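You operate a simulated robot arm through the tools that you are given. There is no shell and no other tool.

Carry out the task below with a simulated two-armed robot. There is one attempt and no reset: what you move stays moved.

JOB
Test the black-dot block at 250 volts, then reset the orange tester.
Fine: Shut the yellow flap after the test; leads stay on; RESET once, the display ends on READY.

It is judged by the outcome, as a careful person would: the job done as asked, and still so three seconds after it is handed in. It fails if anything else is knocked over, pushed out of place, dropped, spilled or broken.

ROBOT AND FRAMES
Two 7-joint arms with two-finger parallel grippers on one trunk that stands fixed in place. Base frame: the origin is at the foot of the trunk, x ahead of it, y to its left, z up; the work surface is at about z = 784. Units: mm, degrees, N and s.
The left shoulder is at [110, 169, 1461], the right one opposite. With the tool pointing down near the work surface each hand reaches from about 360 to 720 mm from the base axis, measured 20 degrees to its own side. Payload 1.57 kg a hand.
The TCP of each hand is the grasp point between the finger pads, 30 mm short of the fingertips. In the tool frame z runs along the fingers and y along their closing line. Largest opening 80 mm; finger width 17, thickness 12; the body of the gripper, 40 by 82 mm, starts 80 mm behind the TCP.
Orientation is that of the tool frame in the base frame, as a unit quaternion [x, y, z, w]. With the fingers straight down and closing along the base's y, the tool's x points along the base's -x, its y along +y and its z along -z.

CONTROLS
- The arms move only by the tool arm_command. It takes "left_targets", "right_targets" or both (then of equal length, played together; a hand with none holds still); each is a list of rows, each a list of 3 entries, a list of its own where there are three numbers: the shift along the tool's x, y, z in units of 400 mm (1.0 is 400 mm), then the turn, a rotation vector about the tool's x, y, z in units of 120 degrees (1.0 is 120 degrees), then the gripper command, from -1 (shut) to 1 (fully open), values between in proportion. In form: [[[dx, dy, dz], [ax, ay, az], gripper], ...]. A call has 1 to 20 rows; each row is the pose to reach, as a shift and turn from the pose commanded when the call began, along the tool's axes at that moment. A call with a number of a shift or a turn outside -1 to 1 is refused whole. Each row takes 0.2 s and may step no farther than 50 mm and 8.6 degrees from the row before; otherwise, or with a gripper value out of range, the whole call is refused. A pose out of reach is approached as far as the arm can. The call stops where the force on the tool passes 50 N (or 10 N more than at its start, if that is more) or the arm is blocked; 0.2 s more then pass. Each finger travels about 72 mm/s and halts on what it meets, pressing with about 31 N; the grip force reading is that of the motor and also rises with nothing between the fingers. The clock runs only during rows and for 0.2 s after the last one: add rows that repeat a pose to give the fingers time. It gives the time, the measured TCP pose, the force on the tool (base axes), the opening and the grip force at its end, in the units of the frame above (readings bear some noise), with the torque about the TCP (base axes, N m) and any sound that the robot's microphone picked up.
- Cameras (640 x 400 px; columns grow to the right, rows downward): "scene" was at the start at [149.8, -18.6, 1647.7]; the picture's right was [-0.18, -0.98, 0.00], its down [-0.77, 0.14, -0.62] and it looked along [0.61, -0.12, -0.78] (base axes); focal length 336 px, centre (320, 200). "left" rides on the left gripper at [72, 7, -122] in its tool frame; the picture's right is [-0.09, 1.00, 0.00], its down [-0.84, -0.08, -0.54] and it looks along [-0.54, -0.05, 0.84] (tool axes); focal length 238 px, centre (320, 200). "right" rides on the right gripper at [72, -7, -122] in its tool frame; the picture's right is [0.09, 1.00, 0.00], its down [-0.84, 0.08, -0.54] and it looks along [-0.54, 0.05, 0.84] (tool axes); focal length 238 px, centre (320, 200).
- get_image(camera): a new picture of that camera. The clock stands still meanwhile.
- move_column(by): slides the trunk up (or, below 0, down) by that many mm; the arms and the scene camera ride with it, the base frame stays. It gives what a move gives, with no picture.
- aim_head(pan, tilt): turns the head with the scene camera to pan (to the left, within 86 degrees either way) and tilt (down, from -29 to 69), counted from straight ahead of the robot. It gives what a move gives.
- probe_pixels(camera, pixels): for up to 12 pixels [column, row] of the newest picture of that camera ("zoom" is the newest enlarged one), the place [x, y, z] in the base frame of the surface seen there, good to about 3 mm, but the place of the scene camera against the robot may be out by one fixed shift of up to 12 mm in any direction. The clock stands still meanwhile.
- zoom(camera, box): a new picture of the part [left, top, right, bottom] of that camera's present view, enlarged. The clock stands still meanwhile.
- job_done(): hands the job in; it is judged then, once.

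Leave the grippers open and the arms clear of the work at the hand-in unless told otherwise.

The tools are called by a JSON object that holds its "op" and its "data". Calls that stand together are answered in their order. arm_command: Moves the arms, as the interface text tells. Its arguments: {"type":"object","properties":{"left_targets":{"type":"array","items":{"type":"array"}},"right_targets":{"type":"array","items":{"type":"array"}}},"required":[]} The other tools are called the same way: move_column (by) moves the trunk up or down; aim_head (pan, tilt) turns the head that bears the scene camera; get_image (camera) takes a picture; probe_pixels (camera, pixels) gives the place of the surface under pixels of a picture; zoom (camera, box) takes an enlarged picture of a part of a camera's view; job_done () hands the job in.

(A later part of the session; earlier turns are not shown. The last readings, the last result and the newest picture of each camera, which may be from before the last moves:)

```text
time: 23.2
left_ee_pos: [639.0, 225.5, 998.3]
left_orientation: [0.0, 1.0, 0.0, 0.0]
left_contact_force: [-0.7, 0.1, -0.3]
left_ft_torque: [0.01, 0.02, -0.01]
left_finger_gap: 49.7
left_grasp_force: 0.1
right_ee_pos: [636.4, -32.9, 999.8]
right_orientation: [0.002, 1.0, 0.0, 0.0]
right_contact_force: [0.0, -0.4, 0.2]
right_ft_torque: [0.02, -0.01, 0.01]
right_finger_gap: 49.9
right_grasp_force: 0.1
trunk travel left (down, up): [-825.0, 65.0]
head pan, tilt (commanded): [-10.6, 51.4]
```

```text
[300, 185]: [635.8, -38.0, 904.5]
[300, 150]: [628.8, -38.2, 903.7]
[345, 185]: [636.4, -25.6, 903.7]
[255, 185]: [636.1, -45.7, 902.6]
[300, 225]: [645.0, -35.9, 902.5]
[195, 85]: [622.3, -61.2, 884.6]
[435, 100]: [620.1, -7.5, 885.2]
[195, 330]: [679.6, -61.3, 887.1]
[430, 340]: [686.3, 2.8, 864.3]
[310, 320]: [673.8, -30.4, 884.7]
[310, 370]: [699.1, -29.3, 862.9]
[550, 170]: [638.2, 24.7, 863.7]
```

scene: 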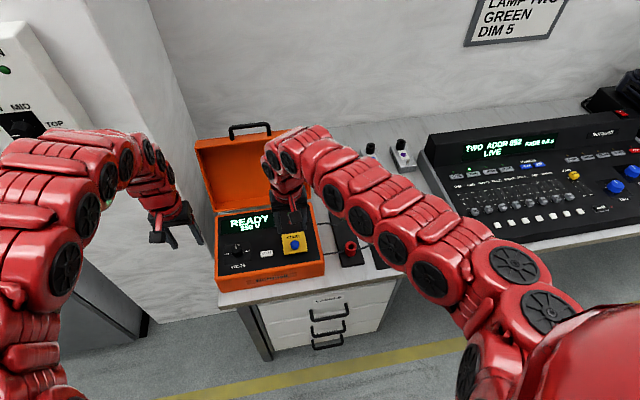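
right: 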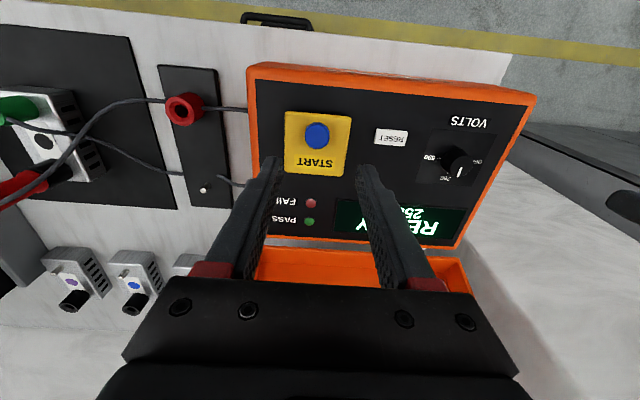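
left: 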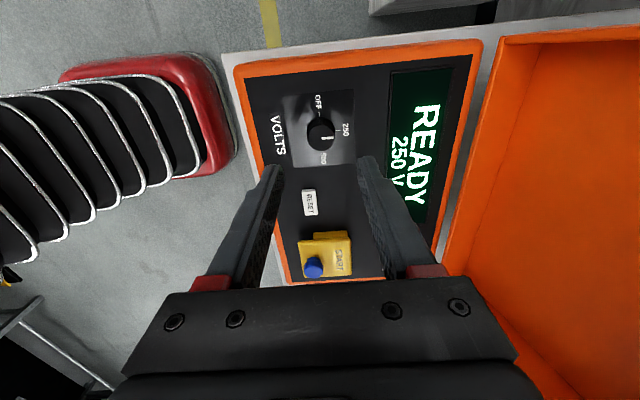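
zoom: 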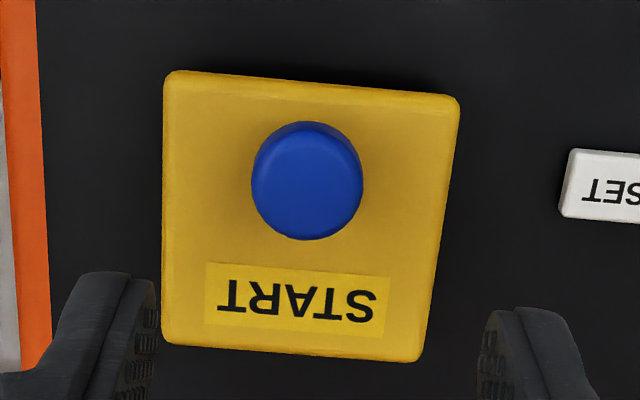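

The blue knob's centre is about (636.5, -34.5), 24 mm across, its top at z ≈ 904 and the plate at z ≈ 885. I'm descending so the fingertips end about 6 mm above the plate, gripping only the upper part of the knob.

{"op": "arm_command", "data": {"right_targets": [[[0, -0.004, 0.07], [0, 0, 0], 0.25], [[0, -0.004, 0.14], [0, 0, 0], 0.25], [[0, -0.004, 0.197], [0, 0, 0], 0.25], [[0, -0.004, 0.197], [0, 0, 0], 0.25]]}}

{"op": "get_image", "data": {"camera": "right"}}

{"op": "zoom", "data": {"camera": "right", "box": [240, 110, 400, 230]}}

```text
time: 24.2
left_ee_pos: [640.7, 224.8, 997.9]
left_orientation: [0.0, 1.0, 0.0, 0.0]
left_contact_force: [-1.2, 0.5, -0.3]
left_ft_torque: [-0.01, -0.03, -0.02]
left_finger_gap: 50.0
left_grasp_force: 0.0
right_ee_pos: [636.6, -35.3, 920.7]
right_orientation: [0.002, 1.0, 0.0, 0.0]
right_contact_force: [0.1, -0.3, 0.1]
right_ft_torque: [-0.02, -0.02, -0.03]
right_finger_gap: 49.8
right_grasp_force: 0.0
trunk travel left (down, up): [-825.0, 65.0]
head pan, tilt (commanded): [-10.6, 51.4]
```

```text
taken
```

right: 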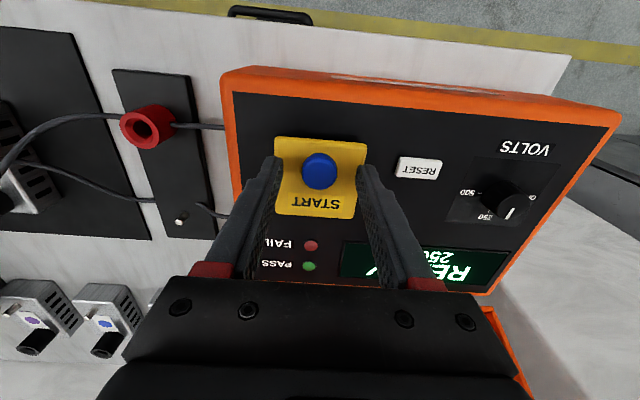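

```text
3.33 times, centred on (320, 170) of right
```

zoom: 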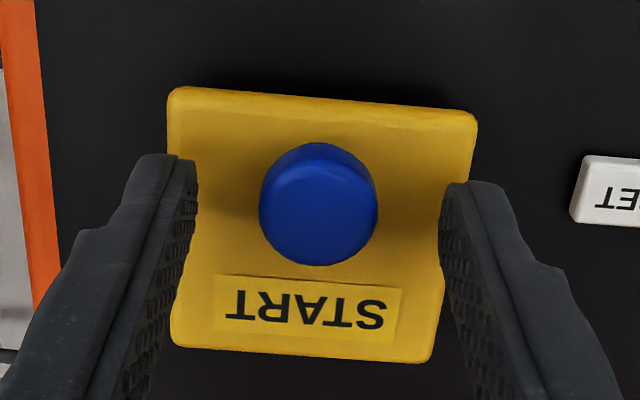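

The knob is between the right fingers, clear of the plate. I'm closing on it and then checking the readings.

{"op": "arm_command", "data": {"right_targets": [[[0, 0, 0], [0, 0, 0], -0.7], [[0, 0, 0], [0, 0, 0], -0.7], [[0, 0, 0], [0, 0, 0], -0.7]]}}

{"op": "zoom", "data": {"camera": "right", "box": [240, 110, 400, 230]}}

```text
time: 25.1
left_ee_pos: [639.6, 225.6, 998.7]
left_orientation: [0.0, 1.0, -0.001, 0.0]
left_contact_force: [0.9, 0.2, -0.5]
left_ft_torque: [0.0, 0.0, -0.03]
left_finger_gap: 50.1
left_grasp_force: 0.1
right_ee_pos: [636.8, -35.4, 922.0]
right_orientation: [0.001, 1.0, 0.0, 0.0]
right_contact_force: [-0.4, -2.0, -0.5]
right_ft_torque: [-0.29, -0.04, 0.0]
right_finger_gap: 22.9
right_grasp_force: 35.8
trunk travel left (down, up): [-825.0, 65.0]
head pan, tilt (commanded): [-10.6, 51.4]
```

```text
3.33 times, centred on (320, 170) of right
```

zoom: 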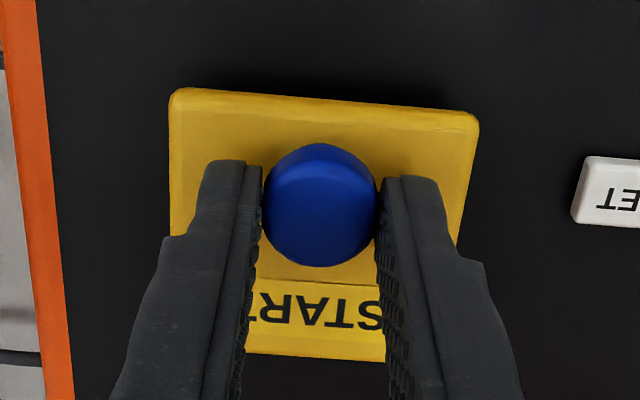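

The gripper holds the knob (gap 22.9 mm, grip 36 N). I'll lift it by a small amount first, about 16° of an arc around the far edge (+6.6 mm x, +11.7 mm z), and watch the forces.

{"op": "arm_command", "data": {"right_targets": [[[-0.0072, 0, -0.0152], [0, 0, 0], -0.7], [[-0.0165, 0, -0.0292], [0, 0, 0], -0.7], [[-0.0165, 0, -0.0292], [0, 0, 0], -0.7]]}}

{"op": "get_image", "data": {"camera": "right"}}

{"op": "zoom", "data": {"camera": "right", "box": [240, 110, 400, 230]}}

{"op": "zoom", "data": {"camera": "scene", "box": [250, 190, 340, 270]}}

```text
time: 25.9
left_ee_pos: [639.8, 225.9, 997.4]
left_orientation: [-0.001, 1.0, 0.0, 0.001]
left_contact_force: [0.4, -0.4, 0.0]
left_ft_torque: [0.03, 0.02, 0.01]
left_finger_gap: 49.9
left_grasp_force: 0.0
right_ee_pos: [642.2, -35.0, 933.3]
right_orientation: [0.001, 1.0, 0.001, -0.002]
right_contact_force: [-10.8, -1.0, -13.1]
right_ft_torque: [-0.22, 1.16, 0.01]
right_finger_gap: 23.2
right_grasp_force: 35.2
trunk travel left (down, up): [-825.0, 65.0]
head pan, tilt (commanded): [-10.6, 51.4]
```

```text
taken
```

right: 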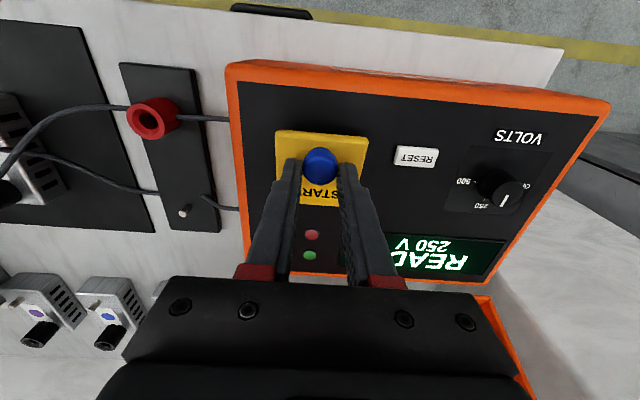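

```text
3.33 times, centred on (320, 170) of right
```

zoom: 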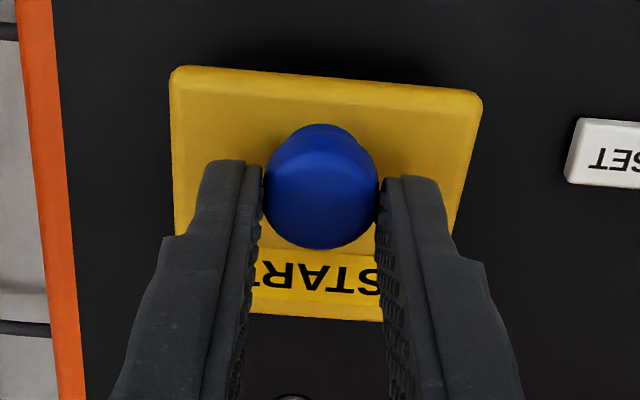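

```text
5.00 times, centred on (295, 230) of scene
```

zoom: 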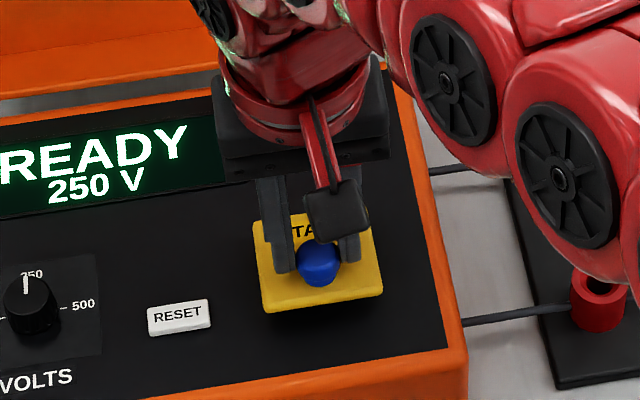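

The plate seems to be tilting, with a pull of about 13 N downward and 11 N toward the robot. I'll probe the plate now to work out how it moved.

{"op": "zoom", "data": {"camera": "right", "box": [260, 110, 390, 230]}}

{"op": "probe_pixels", "data": {"camera": "zoom", "pixels": [[160, 65], [330, 75], [480, 90], [165, 130], [460, 160], [320, 300], [290, 320], [360, 325], [320, 130], [330, 30], [320, 350], [460, 240]]}}

```text
3.33 times, centred on (325, 170) of right
```

zoom: 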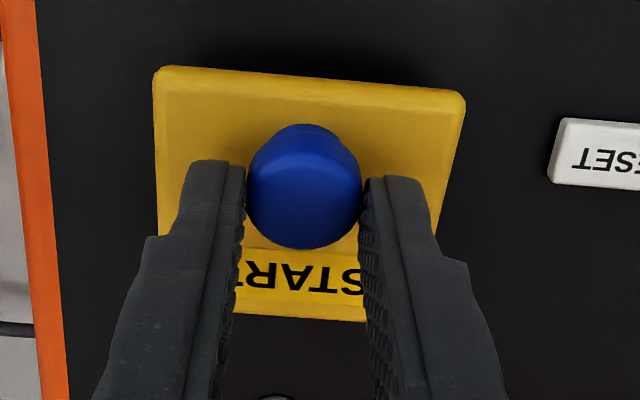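

```text
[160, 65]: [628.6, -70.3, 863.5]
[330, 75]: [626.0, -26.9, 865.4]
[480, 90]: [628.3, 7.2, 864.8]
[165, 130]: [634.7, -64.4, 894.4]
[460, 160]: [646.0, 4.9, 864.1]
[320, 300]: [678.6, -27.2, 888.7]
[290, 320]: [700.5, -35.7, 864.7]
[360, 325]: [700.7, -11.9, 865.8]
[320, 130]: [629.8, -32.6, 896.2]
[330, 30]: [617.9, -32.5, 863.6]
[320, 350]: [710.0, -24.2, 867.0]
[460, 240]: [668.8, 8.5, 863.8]
```

The plate's near edge rose to z ≈ 895 while its far edge stayed near 888, so it does hinge at the far side. The knob resists pivoting in my grip, so I should turn the hand along with the flap. I'll set it back down, release, and re-grip with the hand leaning back 45° so that it has room to rotate.

{"op": "arm_command", "data": {"right_targets": [[[0.0085, 0, 0.015], [0, 0, 0], -0.7], [[0.0165, 0, 0.0285], [0, 0, 0], -0.7], [[0.0165, 0, 0.0285], [0, 0, 0], 0.25], [[0.0165, 0, 0.0285], [0, 0, 0], 0.25]]}}

{"op": "get_image", "data": {"camera": "right"}}

{"op": "probe_pixels", "data": {"camera": "scene", "pixels": [[255, 160], [255, 197], [245, 135], [300, 130], [305, 190], [220, 205]]}}

```text
time: 26.9
left_ee_pos: [639.8, 226.2, 998.5]
left_orientation: [0.0, 1.0, 0.001, 0.0]
left_contact_force: [0.8, -0.6, -1.1]
left_ft_torque: [-0.01, -0.02, 0.01]
left_finger_gap: 49.9
left_grasp_force: 0.0
right_ee_pos: [635.5, -34.7, 922.1]
right_orientation: [0.002, 1.0, -0.001, 0.001]
right_contact_force: [0.0, -0.2, 0.2]
right_ft_torque: [-0.01, 0.0, -0.01]
right_finger_gap: 49.9
right_grasp_force: 0.2
trunk travel left (down, up): [-825.0, 65.0]
head pan, tilt (commanded): [-10.6, 51.4]
```

```text
taken
```

right: 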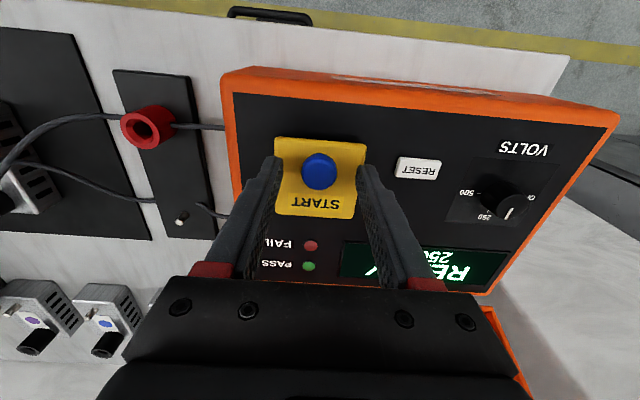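

```text
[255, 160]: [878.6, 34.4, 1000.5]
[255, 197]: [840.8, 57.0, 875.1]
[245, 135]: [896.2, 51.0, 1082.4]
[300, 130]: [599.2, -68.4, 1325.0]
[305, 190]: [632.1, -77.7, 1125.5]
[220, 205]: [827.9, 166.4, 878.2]
```

The tester is where it was, and the lid stands at x ≥ 828, leaving room behind the flap. I'll raise the right hand, lean it back 45° and place it at the standoff (577, -35, 958).

{"op": "arm_command", "data": {"right_targets": [[[0, 0, -0.1], [0, 0, 0], 0.25], [[0.01, 0, -0.16], [0, -0.06, 0], 0.25], [[0.04, 0, -0.16], [0, -0.125, 0], 0.25], [[0.07, 0, -0.14], [0, -0.19, 0], 0.25], [[0.1, 0, -0.125], [0, -0.25, 0], 0.25], [[0.13, 0, -0.105], [0, -0.315, 0], 0.25], [[0.1495, 0, -0.0925], [0, -0.375, 0], 0.25], [[0.1495, 0, -0.0925], [0, -0.375, 0], 0.25]]}}

{"op": "get_image", "data": {"camera": "right"}}

{"op": "get_image", "data": {"camera": "scene"}}

```text
time: 28.6
left_ee_pos: [639.7, 224.7, 998.9]
left_orientation: [-0.001, 1.0, 0.002, 0.0]
left_contact_force: [0.4, -0.1, 0.1]
left_ft_torque: [0.04, -0.02, 0.01]
left_finger_gap: 49.9
left_grasp_force: 0.1
right_ee_pos: [705.5, -19.5, 956.6]
right_orientation: [0.002, 0.924, 0.0, 0.383]
right_contact_force: [0.3, 0.6, -1.2]
right_ft_torque: [0.03, 0.02, 0.01]
right_finger_gap: 49.9
right_grasp_force: 0.1
right hand out of reach, approached as far as the arm can: row 3, 4, 5, 6, 7, 8
trunk travel left (down, up): [-825.0, 65.0]
head pan, tilt (commanded): [-10.6, 51.4]
```

```text
taken
```

right: 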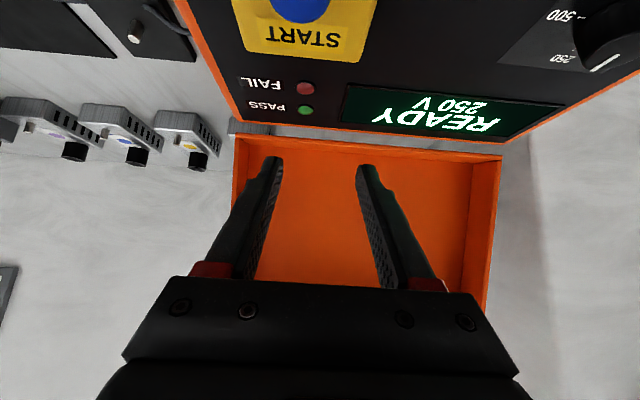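

```text
taken
```

scene: 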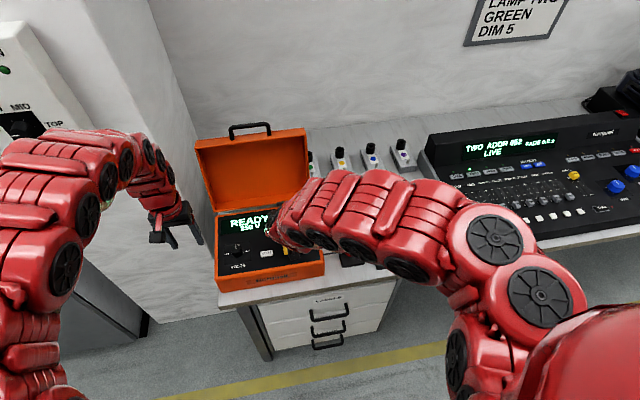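

The 45° lean was not reachable there: the hand ended at (705, -20, 957), in the air and touching nothing. I'll bring it back upright above the knob at (636, -34, 1000) and try a lighter grip, also checking whether the flap holds its own angle.

{"op": "arm_command", "data": {"right_targets": [[[0, 0, 0], [0, 0.06, 0], 0.25], [[0.005, -0.005, -0.03], [0, 0.125, 0], 0.25], [[0.015, -0.012, -0.07], [0, 0.19, 0], 0.25], [[0.025, -0.02, -0.115], [0, 0.25, 0], 0.25], [[0.036, -0.028, -0.155], [0, 0.315, 0], 0.25], [[0.046, -0.0375, -0.198], [0, 0.375, 0], 0.25], [[0.046, -0.0375, -0.198], [0, 0.375, 0], 0.25]]}}

{"op": "get_image", "data": {"camera": "right"}}

```text
time: 30.2
left_ee_pos: [640.1, 225.7, 998.6]
left_orientation: [0.0, 1.0, -0.001, 0.0]
left_contact_force: [-0.2, 1.0, -0.6]
left_ft_torque: [0.03, -0.03, -0.03]
left_finger_gap: 49.8
left_grasp_force: 0.0
right_ee_pos: [636.6, -34.0, 1000.1]
right_orientation: [0.001, 1.0, -0.001, -0.001]
right_contact_force: [-0.7, 0.9, 0.2]
right_ft_torque: [0.01, -0.01, 0.01]
right_finger_gap: 50.0
right_grasp_force: 0.2
right hand out of reach, approached as far as the arm can: row 2, 3
trunk travel left (down, up): [-825.0, 65.0]
head pan, tilt (commanded): [-10.6, 51.4]
```

```text
taken
```

right: 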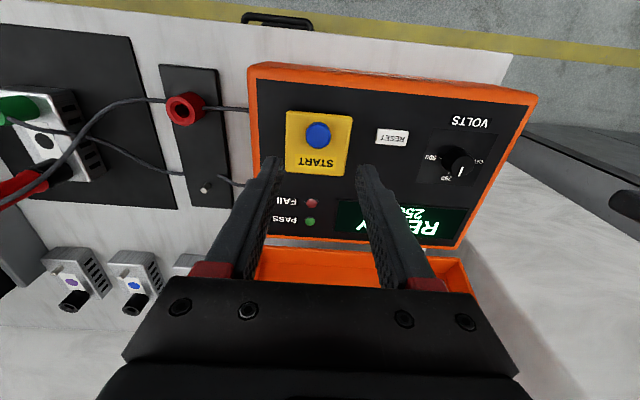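

The hand is upright at (637, -34, 1000) again. I'll descend to the knob and close with a lighter command (about 22 mm) to see what grip force that gives.

{"op": "arm_command", "data": {"right_targets": [[[0, 0, 0.07], [0, 0, 0], 0.25], [[0, 0, 0.14], [0, 0, 0], 0.25], [[0, 0, 0.194], [0, 0, 0], 0.25], [[0, 0, 0.194], [0, 0, 0], -0.44], [[0, 0, 0.194], [0, 0, 0], -0.44], [[0, 0, 0.194], [0, 0, 0], -0.44]]}}

{"op": "get_image", "data": {"camera": "right"}}

```text
time: 31.6
left_ee_pos: [641.1, 226.2, 997.0]
left_orientation: [0.001, 1.0, 0.0, 0.0]
left_contact_force: [-0.1, 0.4, -0.2]
left_ft_torque: [0.02, 0.02, 0.02]
left_finger_gap: 49.9
left_grasp_force: 0.0
right_ee_pos: [639.5, -34.8, 922.8]
right_orientation: [0.001, 1.0, 0.0, 0.0]
right_contact_force: [1.4, -3.6, 0.3]
right_ft_torque: [-0.11, -0.04, 0.04]
right_finger_gap: 25.6
right_grasp_force: 2.5
trunk travel left (down, up): [-825.0, 65.0]
head pan, tilt (commanded): [-10.6, 51.4]
```

```text
taken
```

right: 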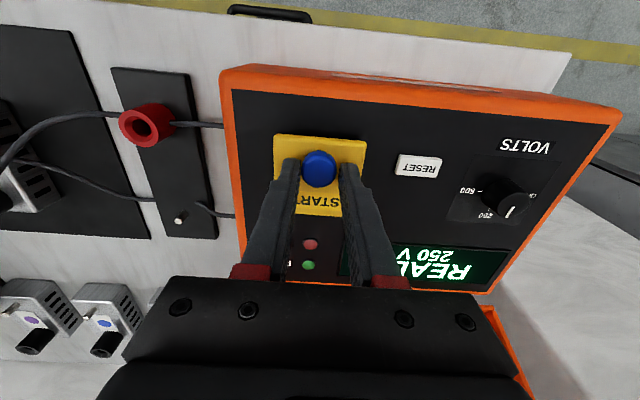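

The lighter command gives only about 2.5 N at a gap of 25.6 mm, so grip force follows the command. I'll use a slightly firmer one (20 mm) and lift along the arc to about 24°, watching the forces.

{"op": "arm_command", "data": {"right_targets": [[[0, 0, 0], [0, 0, 0], -0.5], [[-0.0075, 0, -0.0152], [0, 0, 0], -0.5], [[-0.017, 0, -0.0292], [0, 0, 0], -0.5], [[-0.0285, 0, -0.0417], [0, 0, 0], -0.5], [[-0.0285, 0, -0.0417], [0, 0, 0], -0.5]]}}

{"op": "get_image", "data": {"camera": "right"}}

{"op": "zoom", "data": {"camera": "right", "box": [240, 100, 400, 220]}}

{"op": "zoom", "data": {"camera": "scene", "box": [250, 190, 340, 270]}}

```text
time: 32.9
left_ee_pos: [639.2, 225.2, 998.7]
left_orientation: [0.0, 1.0, 0.0, 0.0]
left_contact_force: [0.1, -0.4, -0.5]
left_ft_torque: [0.0, 0.0, -0.01]
left_finger_gap: 50.0
left_grasp_force: 0.2
right_ee_pos: [648.4, -36.1, 939.1]
right_orientation: [0.002, 1.0, 0.0, 0.0]
right_contact_force: [-0.7, -3.8, -0.2]
right_ft_torque: [-0.12, 0.08, 0.02]
right_finger_gap: 23.8
right_grasp_force: 2.4
trunk travel left (down, up): [-825.0, 65.0]
head pan, tilt (commanded): [-10.6, 51.4]
```

```text
taken
```

right: 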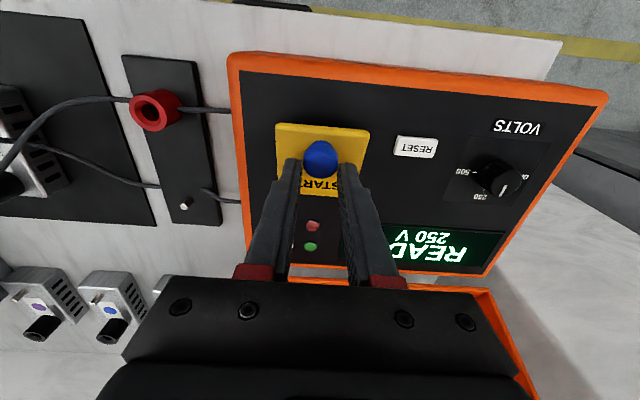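

```text
3.33 times, centred on (320, 160) of right
```

zoom: 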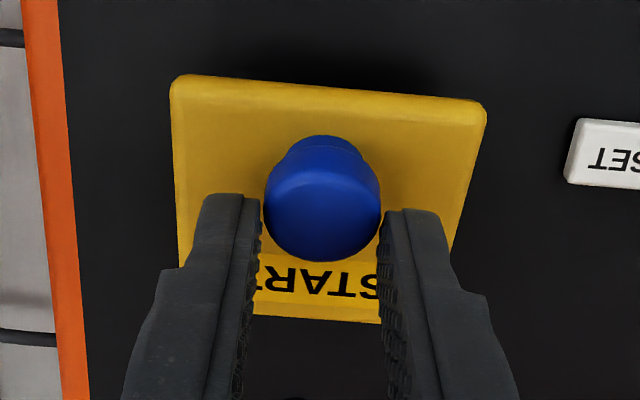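

```text
5.00 times, centred on (295, 230) of scene
```

zoom: 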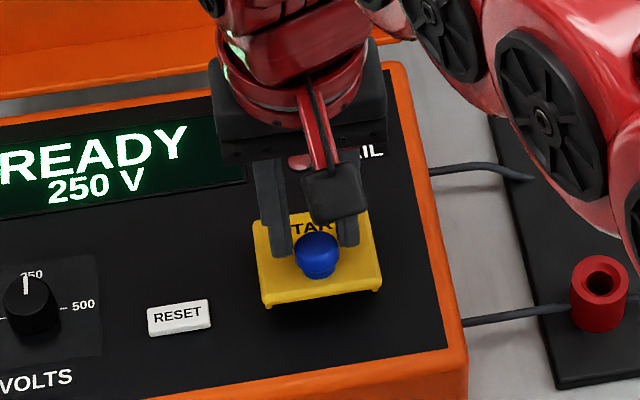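

Forces are now below 4 N, and the flap tilts with the hand. I'll probe the plate to measure its angle.

{"op": "zoom", "data": {"camera": "right", "box": [240, 100, 400, 220]}}

{"op": "probe_pixels", "data": {"camera": "zoom", "pixels": [[200, 95], [320, 105], [460, 120], [190, 140], [460, 170], [320, 280], [330, 305], [290, 295], [310, 195], [320, 170]]}}

```text
3.33 times, centred on (320, 160) of right
```

zoom: 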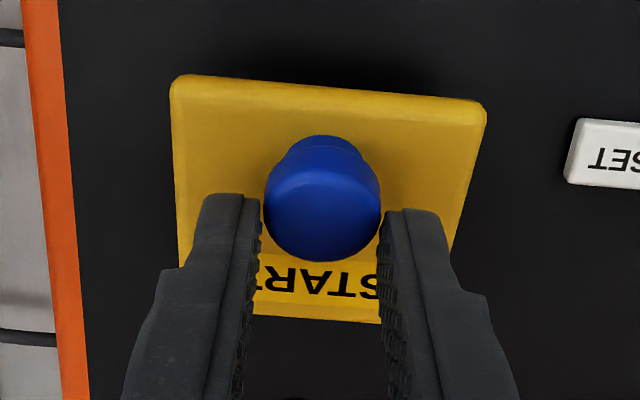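

```text
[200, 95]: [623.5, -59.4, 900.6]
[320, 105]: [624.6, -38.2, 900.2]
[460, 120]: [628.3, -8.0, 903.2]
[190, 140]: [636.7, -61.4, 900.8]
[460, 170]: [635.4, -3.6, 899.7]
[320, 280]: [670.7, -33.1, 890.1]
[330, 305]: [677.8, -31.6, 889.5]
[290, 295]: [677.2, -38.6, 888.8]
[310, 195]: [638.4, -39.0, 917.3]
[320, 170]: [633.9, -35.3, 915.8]
```

The plate slopes only about 13°, so the knob slipped a little in the light grip. I'll open the fingers here slightly to see whether the flap holds its angle or falls shut.

{"op": "arm_command", "data": {"right_targets": [[[0, 0, 0], [0, 0, 0], 0.0], [[0, 0, 0], [0, 0, 0], 0.0]]}}

{"op": "zoom", "data": {"camera": "right", "box": [240, 100, 400, 220]}}

{"op": "probe_pixels", "data": {"camera": "zoom", "pixels": [[200, 95], [320, 115], [460, 125], [320, 280], [330, 305], [290, 295], [310, 195], [320, 170]]}}

```text
time: 33.5
left_ee_pos: [639.0, 225.4, 997.9]
left_orientation: [0.0, 1.0, 0.0, 0.001]
left_contact_force: [-0.5, -0.9, 0.6]
left_ft_torque: [-0.01, 0.01, -0.02]
left_finger_gap: 50.0
left_grasp_force: 0.0
right_ee_pos: [648.2, -35.7, 940.1]
right_orientation: [0.001, 1.0, 0.0, 0.0]
right_contact_force: [0.4, -0.1, 0.4]
right_ft_torque: [0.01, 0.02, -0.01]
right_finger_gap: 39.9
right_grasp_force: 0.0
trunk travel left (down, up): [-825.0, 65.0]
head pan, tilt (commanded): [-10.6, 51.4]
```

```text
3.33 times, centred on (320, 160) of right
```

zoom: 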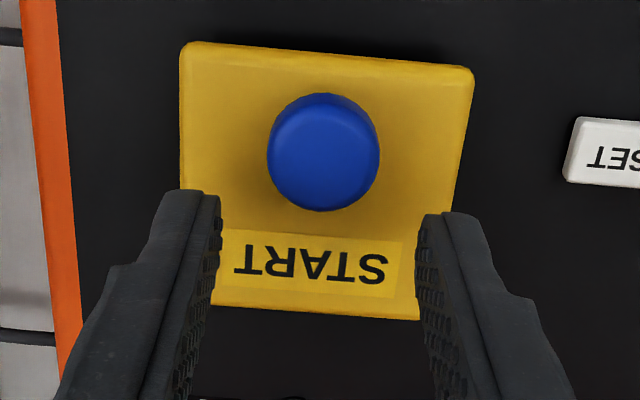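

```text
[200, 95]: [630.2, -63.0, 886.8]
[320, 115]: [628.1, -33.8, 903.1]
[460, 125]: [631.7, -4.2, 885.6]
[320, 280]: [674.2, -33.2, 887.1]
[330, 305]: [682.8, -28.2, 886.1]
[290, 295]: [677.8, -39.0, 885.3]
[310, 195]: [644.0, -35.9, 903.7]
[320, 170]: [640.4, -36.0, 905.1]
```

Released, the flap fell shut again (plate back at z ≈ 886), so it must be held or carried past vertical. I'll re-grip lower on the knob with a medium grip and a 15° lean, then carry it along the arc while turning the hand with it.

{"op": "arm_command", "data": {"right_targets": [[[0.02, 0, 0], [0, -0.0625, 0], 0.0], [[0.0443, 0, 0], [0, -0.125, 0], 0.0], [[0.0443, 0, 0.03], [0, -0.125, 0], 0.0], [[0.0443, 0, 0.047], [0, -0.125, 0], 0.0], [[0.0443, 0, 0.047], [0, -0.125, 0], 0.0]]}}

{"op": "get_image", "data": {"camera": "right"}}

{"op": "zoom", "data": {"camera": "right", "box": [240, 100, 400, 220]}}

```text
time: 34.6
left_ee_pos: [639.7, 225.0, 997.8]
left_orientation: [0.0, 1.0, 0.0, 0.0]
left_contact_force: [0.6, -0.5, -0.2]
left_ft_torque: [-0.01, -0.02, -0.03]
left_finger_gap: 49.9
left_grasp_force: 0.2
right_ee_pos: [630.9, -35.1, 921.2]
right_orientation: [0.002, 0.991, -0.001, 0.131]
right_contact_force: [0.3, 0.1, 0.2]
right_ft_torque: [-0.02, 0.03, -0.01]
right_finger_gap: 40.3
right_grasp_force: 0.1
trunk travel left (down, up): [-825.0, 65.0]
head pan, tilt (commanded): [-10.6, 51.4]
```

```text
taken
```

right: 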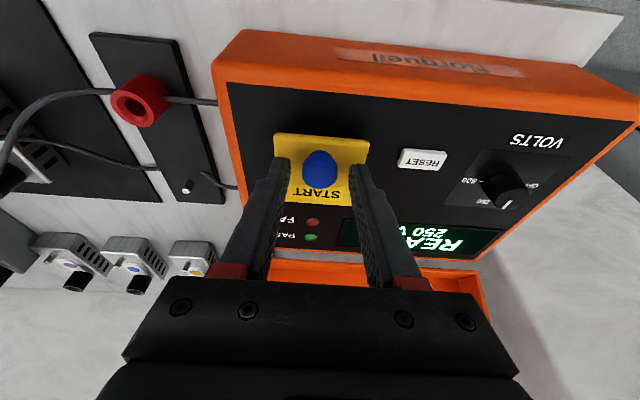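

```text
3.33 times, centred on (320, 160) of right
```

zoom: 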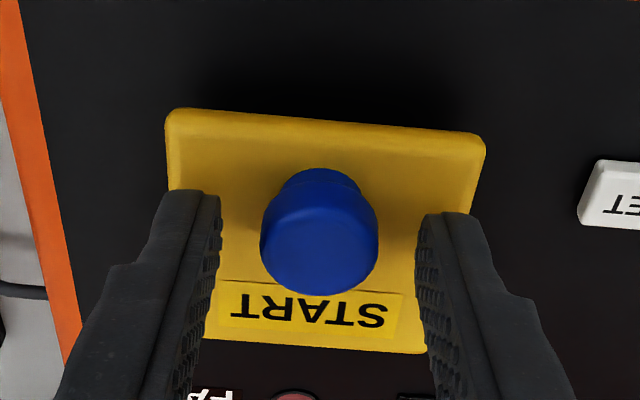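

The hand leans 15° back at (631, -35, 921) with the knob between the fingers. I'll close with a medium grip (14 mm command) and carry the flap to about 20°, turning the hand by the same angle.

{"op": "arm_command", "data": {"right_targets": [[[0, 0, 0], [0, 0, 0], -0.65], [[0, 0, 0], [0, 0, 0], -0.65], [[-0.008, 0, -0.0055], [0, 0.029, 0], -0.65], [[-0.017, 0, -0.0109], [0, 0.0583, 0], -0.65], [[-0.0353, 0, -0.0197], [0, 0.1167, 0], -0.65], [[-0.0518, 0, -0.0253], [0, 0.1667, 0], -0.65], [[-0.0518, 0, -0.0253], [0, 0.1667, 0], -0.65]]}}

{"op": "get_image", "data": {"camera": "right"}}

{"op": "zoom", "data": {"camera": "right", "box": [240, 100, 400, 220]}}

{"op": "probe_pixels", "data": {"camera": "zoom", "pixels": [[200, 95], [320, 100], [460, 120], [190, 140], [460, 150], [320, 250], [330, 275], [290, 280], [310, 195], [320, 170]]}}

```text
time: 36.2
left_ee_pos: [640.5, 226.7, 997.1]
left_orientation: [-0.001, 1.0, 0.001, 0.0]
left_contact_force: [0.1, 0.1, 0.5]
left_ft_torque: [0.0, -0.02, -0.03]
left_finger_gap: 50.2
left_grasp_force: 0.2
right_ee_pos: [645.7, -34.9, 935.2]
right_orientation: [0.002, 0.999, 0.0, -0.046]
right_contact_force: [-2.1, -2.0, -2.8]
right_ft_torque: [-0.32, 0.22, -0.03]
right_finger_gap: 23.8
right_grasp_force: 21.1
trunk travel left (down, up): [-825.0, 65.0]
head pan, tilt (commanded): [-10.6, 51.4]
```

```text
taken
```

right: 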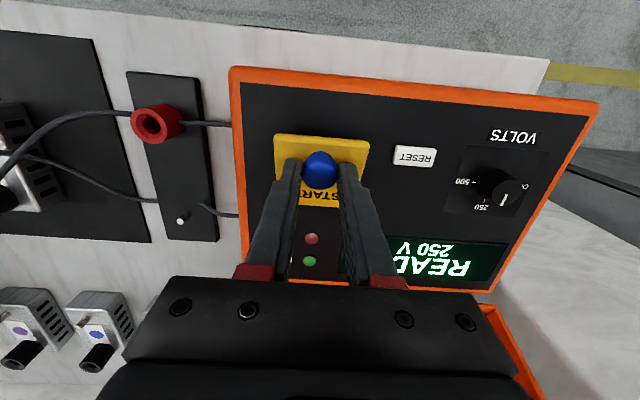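

```text
3.33 times, centred on (320, 160) of right
```

zoom: 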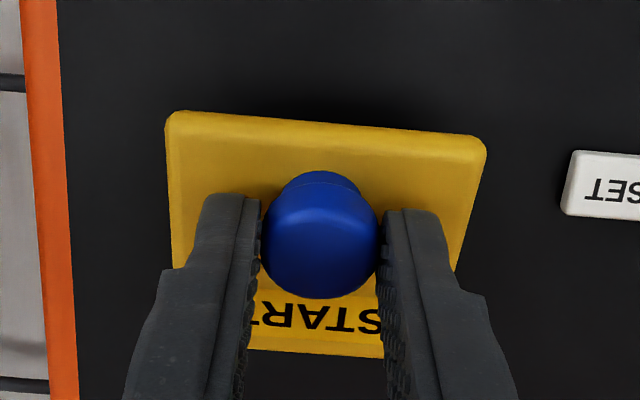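

```text
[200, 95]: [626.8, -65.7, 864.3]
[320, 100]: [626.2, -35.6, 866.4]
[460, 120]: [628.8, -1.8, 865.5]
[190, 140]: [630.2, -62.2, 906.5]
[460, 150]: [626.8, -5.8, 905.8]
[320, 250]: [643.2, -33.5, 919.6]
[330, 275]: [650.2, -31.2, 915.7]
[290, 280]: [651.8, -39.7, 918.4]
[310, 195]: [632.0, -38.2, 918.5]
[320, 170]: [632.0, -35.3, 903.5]
```

The flap follows well: its near edge is at z ≈ 906 (about 20°), with only 2–3 N on the tool. I'll keep going along the arc to about 52° with a slightly softer grip, so the knob can pivot in the fingers.

{"op": "arm_command", "data": {"right_targets": [[[-0.0142, 0, -0.0129], [0, 0.025, 0], -0.62], [[-0.0273, 0, -0.0241], [0, 0.025, 0], -0.62], [[-0.0418, 0, -0.0334], [0, 0.025, 0], -0.62], [[-0.0572, 0, -0.0405], [0, 0.025, 0], -0.62], [[-0.0572, 0, -0.0405], [0, 0.025, 0], -0.62]]}}

{"op": "get_image", "data": {"camera": "right"}}

{"op": "zoom", "data": {"camera": "right", "box": [240, 100, 400, 220]}}

{"op": "zoom", "data": {"camera": "scene", "box": [250, 190, 340, 270]}}

```text
time: 37.5
left_ee_pos: [642.8, 227.9, 995.2]
left_orientation: [0.0, 1.0, 0.0, -0.002]
left_contact_force: [0.4, 1.0, 0.4]
left_ft_torque: [-0.01, 0.03, 0.0]
left_finger_gap: 49.9
left_grasp_force: 0.0
right_ee_pos: [652.9, -34.9, 951.3]
right_orientation: [0.0, 0.997, 0.001, -0.071]
right_contact_force: [3.2, 12.4, -21.7]
right_ft_torque: [0.3, 0.48, 0.01]
right_finger_gap: 23.2
right_grasp_force: 35.5
right hand out of reach, approached as far as the arm can: row 1, 2, 3, 4, 5
trunk travel left (down, up): [-825.0, 65.0]
head pan, tilt (commanded): [-10.6, 51.4]
```

```text
taken
```

right: 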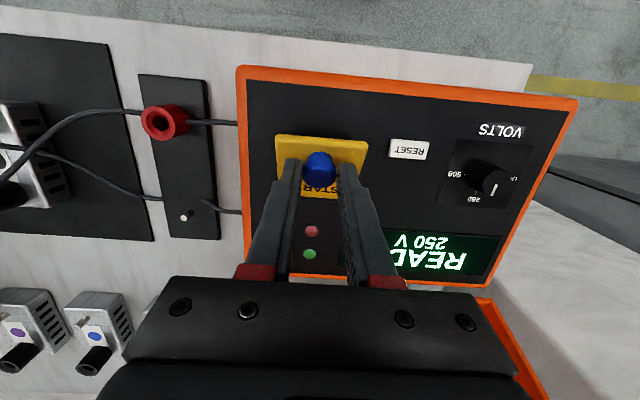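

```text
3.33 times, centred on (320, 160) of right
```

zoom: 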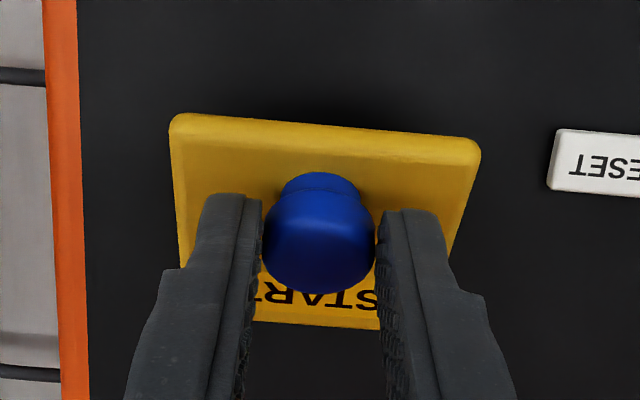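

```text
5.00 times, centred on (295, 230) of scene
```

zoom: 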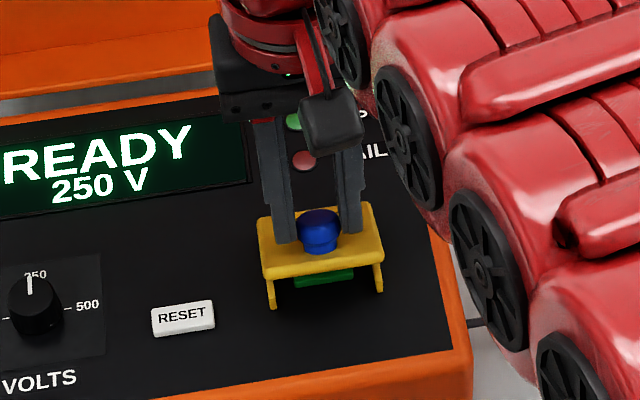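

The scene zoom shows the flap raised roughly 30° with a green START button underneath, but the arm reported out of reach and the load rose to about 25 N. I'll look at the whole scene before doing more.

{"op": "get_image", "data": {"camera": "scene"}}

{"op": "get_image", "data": {"camera": "left"}}

```text
taken
```

scene: 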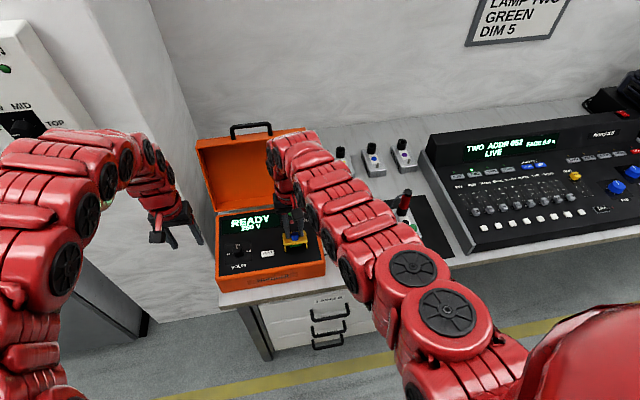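

```text
taken
```

left: 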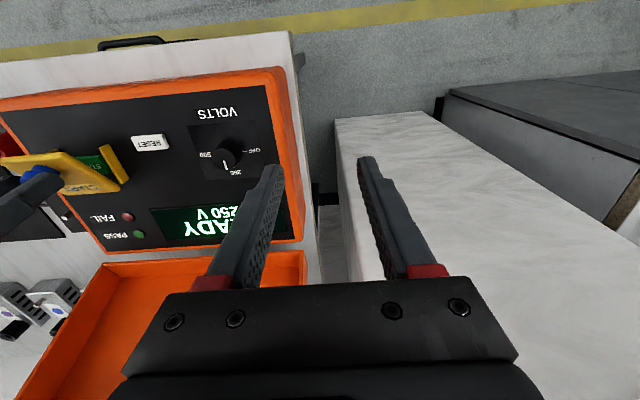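

The right arm looks nearly straight, which explains the reach limit. The left camera sees the raised flap and the green button at about (90, 165); I'll zoom there.

{"op": "zoom", "data": {"camera": "left", "box": [0, 120, 160, 240]}}

{"op": "probe_pixels", "data": {"camera": "zoom", "pixels": [[380, 160], [400, 190], [455, 150], [490, 240], [410, 300], [300, 165], [180, 140], [100, 140], [260, 190], [380, 270]]}}

```text
3.33 times, centred on (80, 180) of left
```

zoom: 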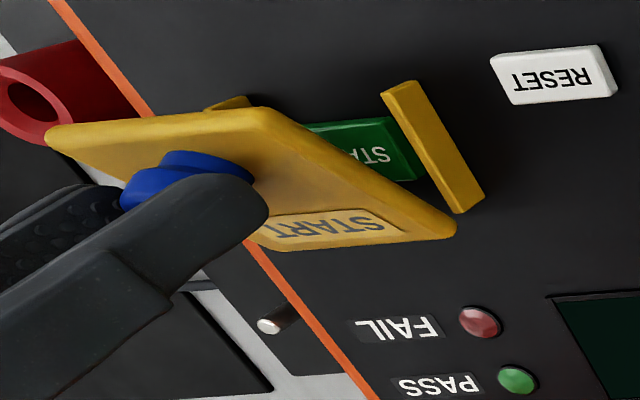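

```text
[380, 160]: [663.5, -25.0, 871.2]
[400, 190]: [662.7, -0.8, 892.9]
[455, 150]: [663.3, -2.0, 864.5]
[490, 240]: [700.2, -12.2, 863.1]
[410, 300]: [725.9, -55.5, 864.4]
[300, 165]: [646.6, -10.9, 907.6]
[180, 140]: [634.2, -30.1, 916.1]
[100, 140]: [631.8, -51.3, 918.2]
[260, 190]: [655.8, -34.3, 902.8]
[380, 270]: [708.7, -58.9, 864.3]
```

The left view shows the layout: two fixed yellow cheeks, the green START bar between them (top at z ≈ 871), and the flap hinged at about (682, 880), now near 31°. From the limits met so far, the trunk is too high for this move. I'll lower the flap gently, release it, and drop the trunk.

{"op": "arm_command", "data": {"right_targets": [[[0.0115, 0, 0.016], [0, -0.042, 0], -0.62], [[0.0233, 0, 0.0318], [0, -0.083, 0], -0.62], [[0.035, 0, 0.047], [0, -0.13, 0], -0.62], [[0.0468, 0, 0.062], [0, -0.175, 0], -0.62], [[0.0468, 0, 0.062], [0, -0.175, 0], 0.1], [[0.0468, 0, 0.062], [0, -0.175, 0], 0.1]]}}

{"op": "get_image", "data": {"camera": "right"}}

```text
time: 37.8
left_ee_pos: [641.5, 225.0, 997.1]
left_orientation: [0.001, 1.0, 0.0, -0.001]
left_contact_force: [0.5, 0.1, -0.3]
left_ft_torque: [-0.01, 0.04, -0.04]
left_finger_gap: 50.1
left_grasp_force: 0.0
right_ee_pos: [651.8, -35.9, 951.8]
right_orientation: [0.003, 0.998, 0.005, -0.056]
right_contact_force: [-4.5, 11.1, 8.6]
right_ft_torque: [0.01, 0.03, -0.03]
right_finger_gap: 22.9
right_grasp_force: 35.6
trunk travel left (down, up): [-825.0, 65.0]
head pan, tilt (commanded): [-10.6, 51.4]
stopped in row 1 (right hand): the force on the tool passed its limit at 65 N (the readings are from after the stop); the commanded pose is now the measured one
```

```text
taken
```

right: 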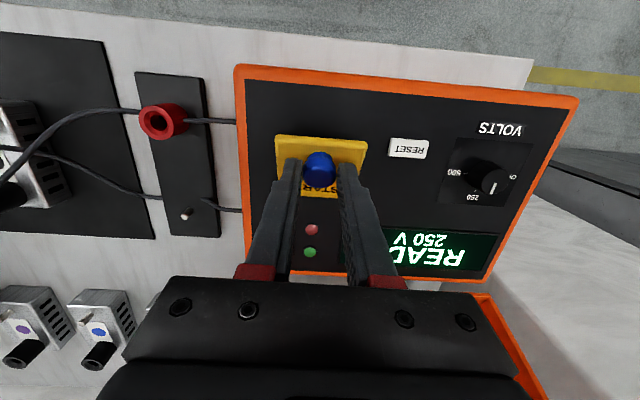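

The call stopped at once on a 65 N spike, as the straightened arm was straining against the grip. The tester looks unmoved in the picture. Safest is to open the fingers here and let the light flap fall shut.

{"op": "arm_command", "data": {"right_targets": [[[0, 0, 0], [0, 0, 0], 0.1], [[0, 0, 0], [0, 0, 0], 0.1]]}}

{"op": "get_image", "data": {"camera": "right"}}

{"op": "get_image", "data": {"camera": "scene"}}

{"op": "zoom", "data": {"camera": "scene", "box": [210, 190, 330, 295]}}

```text
time: 38.4
left_ee_pos: [641.1, 224.9, 997.1]
left_orientation: [0.001, 1.0, 0.0, 0.0]
left_contact_force: [0.1, 0.3, -0.7]
left_ft_torque: [-0.01, -0.03, 0.02]
left_finger_gap: 50.1
left_grasp_force: 0.0
right_ee_pos: [651.1, -37.3, 949.8]
right_orientation: [0.004, 0.998, 0.003, -0.057]
right_contact_force: [-0.5, -0.2, -0.5]
right_ft_torque: [0.02, 0.04, 0.04]
right_finger_gap: 44.2
right_grasp_force: 0.1
trunk travel left (down, up): [-825.0, 65.0]
head pan, tilt (commanded): [-10.6, 51.4]
```

```text
taken
```

right: 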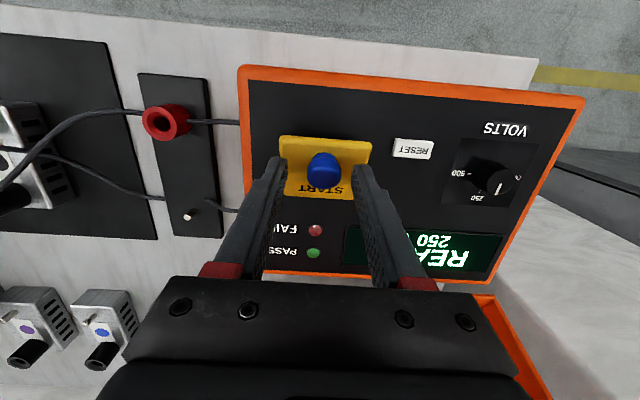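

```text
taken
```

scene: 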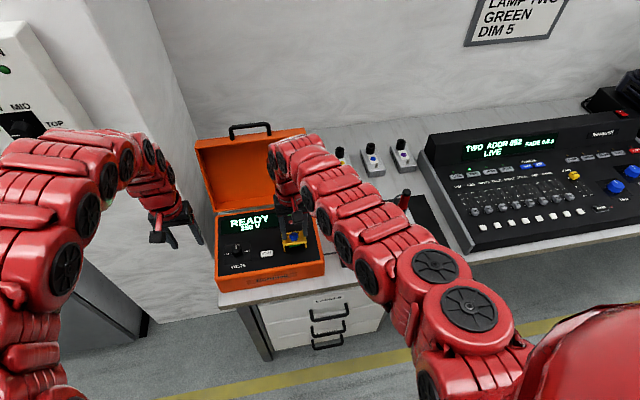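

```text
3.81 times, centred on (270, 242) of scene
```

zoom: 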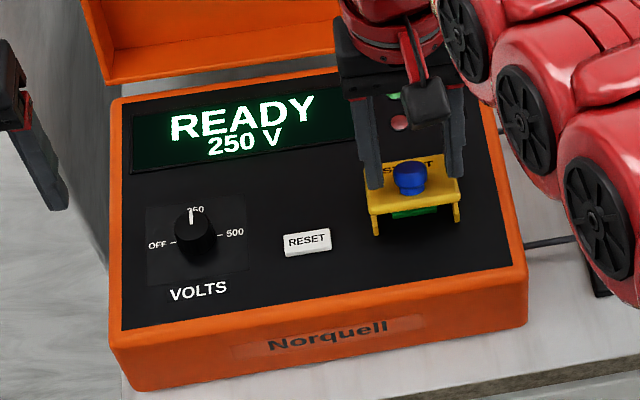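

Interesting: after the release the flap still appears raised in the scene zoom (plate at about (415, 205), green visible beneath). The tester itself has not moved. I'll wait a moment with the hand still and measure the plate again.

{"op": "arm_command", "data": {"right_targets": [[[0, 0, 0], [0, 0, 0], 0.1], [[0, 0, 0], [0, 0, 0], 0.1], [[0, 0, 0], [0, 0, 0], 0.1]]}}

{"op": "zoom", "data": {"camera": "left", "box": [0, 120, 160, 240]}}

{"op": "zoom", "data": {"camera": "right", "box": [240, 100, 400, 220]}}

{"op": "probe_pixels", "data": {"camera": "zoom", "pixels": [[200, 130], [320, 135], [460, 150], [320, 330], [300, 320], [350, 330], [340, 200], [190, 200]]}}

```text
time: 39.2
left_ee_pos: [639.3, 225.3, 997.9]
left_orientation: [0.001, 1.0, 0.0, 0.0]
left_contact_force: [-0.8, 0.1, -0.5]
left_ft_torque: [0.02, 0.0, -0.02]
left_finger_gap: 50.0
left_grasp_force: 0.1
right_ee_pos: [651.6, -38.2, 950.7]
right_orientation: [0.005, 0.998, 0.003, -0.056]
right_contact_force: [-0.6, -0.8, -0.2]
right_ft_torque: [-0.01, 0.02, 0.03]
right_finger_gap: 43.9
right_grasp_force: 0.1
trunk travel left (down, up): [-825.0, 65.0]
head pan, tilt (commanded): [-10.6, 51.4]
```

```text
3.33 times, centred on (80, 180) of left
```

zoom: 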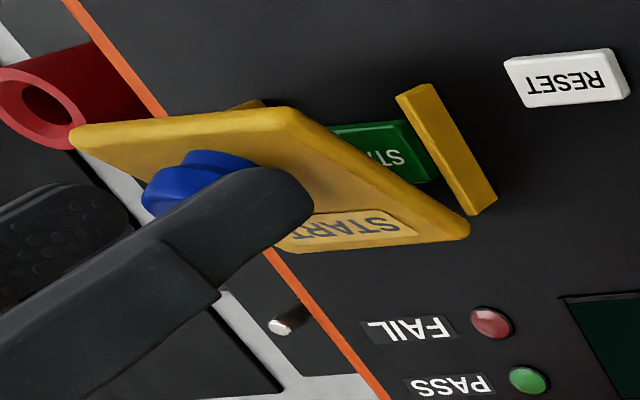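

```text
3.33 times, centred on (320, 160) of right
```

zoom: 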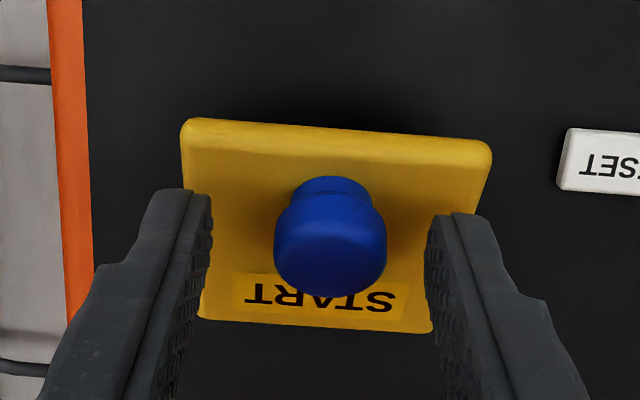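

```text
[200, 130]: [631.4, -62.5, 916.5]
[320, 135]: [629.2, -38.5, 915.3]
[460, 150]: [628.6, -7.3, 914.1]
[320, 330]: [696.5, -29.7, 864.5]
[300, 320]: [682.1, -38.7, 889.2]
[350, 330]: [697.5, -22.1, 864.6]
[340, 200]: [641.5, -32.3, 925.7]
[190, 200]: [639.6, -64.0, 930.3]
```

The flap holds its angle at about 30° by itself (near edge at z ≈ 915, far edge at 889). So I can let go and push it open from underneath. First I'll lift the right hand straight back off the knob by 70 mm.

{"op": "arm_command", "data": {"right_targets": [[[0, 0, -0.06], [0, 0, 0], 0.1], [[0, 0, -0.12], [0, 0, 0], 0.1], [[0, 0, -0.18], [0, -0.03, 0], 0.1], [[0, 0, -0.18], [0, -0.055, 0], 0.1]]}}

{"op": "move_column", "data": {"by": -35}}

{"op": "get_image", "data": {"camera": "right"}}

{"op": "zoom", "data": {"camera": "scene", "box": [210, 170, 330, 275]}}

```text
time: 40.2
left_ee_pos: [640.1, 226.4, 998.5]
left_orientation: [0.001, 1.0, 0.0, 0.0]
left_contact_force: [0.1, 0.5, 1.2]
left_ft_torque: [-0.02, 0.04, -0.01]
left_finger_gap: 50.0
left_grasp_force: 0.1
right_ee_pos: [659.0, -39.2, 1021.2]
right_orientation: [0.005, 1.0, 0.004, 0.002]
right_contact_force: [0.6, 0.3, 0.6]
right_ft_torque: [0.01, 0.03, -0.01]
right_finger_gap: 44.3
right_grasp_force: 0.0
trunk travel left (down, up): [-825.0, 65.0]
head pan, tilt (commanded): [-10.6, 51.4]
```

```text
time: 41.0
left_ee_pos: [639.4, 225.9, 963.4]
left_orientation: [0.001, 1.0, -0.001, 0.0]
left_contact_force: [0.0, 0.1, 0.6]
left_ft_torque: [-0.04, -0.03, 0.0]
left_finger_gap: 49.9
left_grasp_force: 0.0
right_ee_pos: [658.7, -38.7, 986.3]
right_orientation: [0.005, 1.0, 0.002, 0.002]
right_contact_force: [-0.3, -0.6, 0.3]
right_ft_torque: [0.0, 0.01, 0.01]
right_finger_gap: 44.2
right_grasp_force: 0.1
trunk travel left (down, up): [-790.0, 100.0]
head pan, tilt (commanded): [-10.6, 51.4]
```

```text
taken
```

right: 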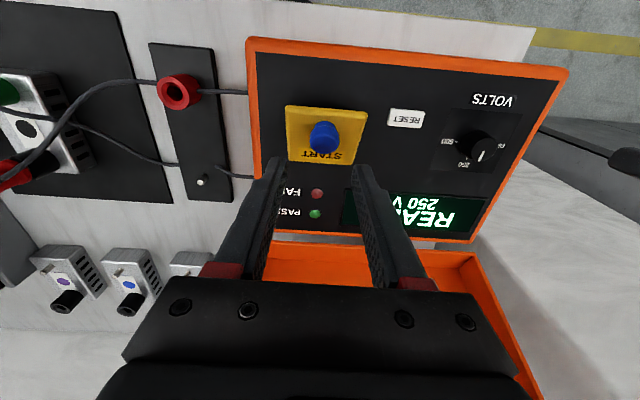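

```text
3.81 times, centred on (270, 222) of scene
```

zoom: 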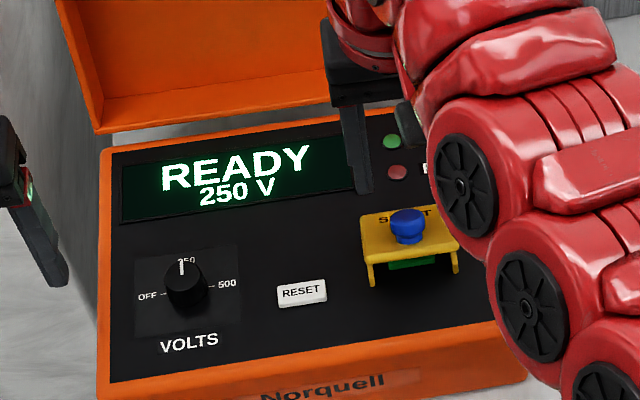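

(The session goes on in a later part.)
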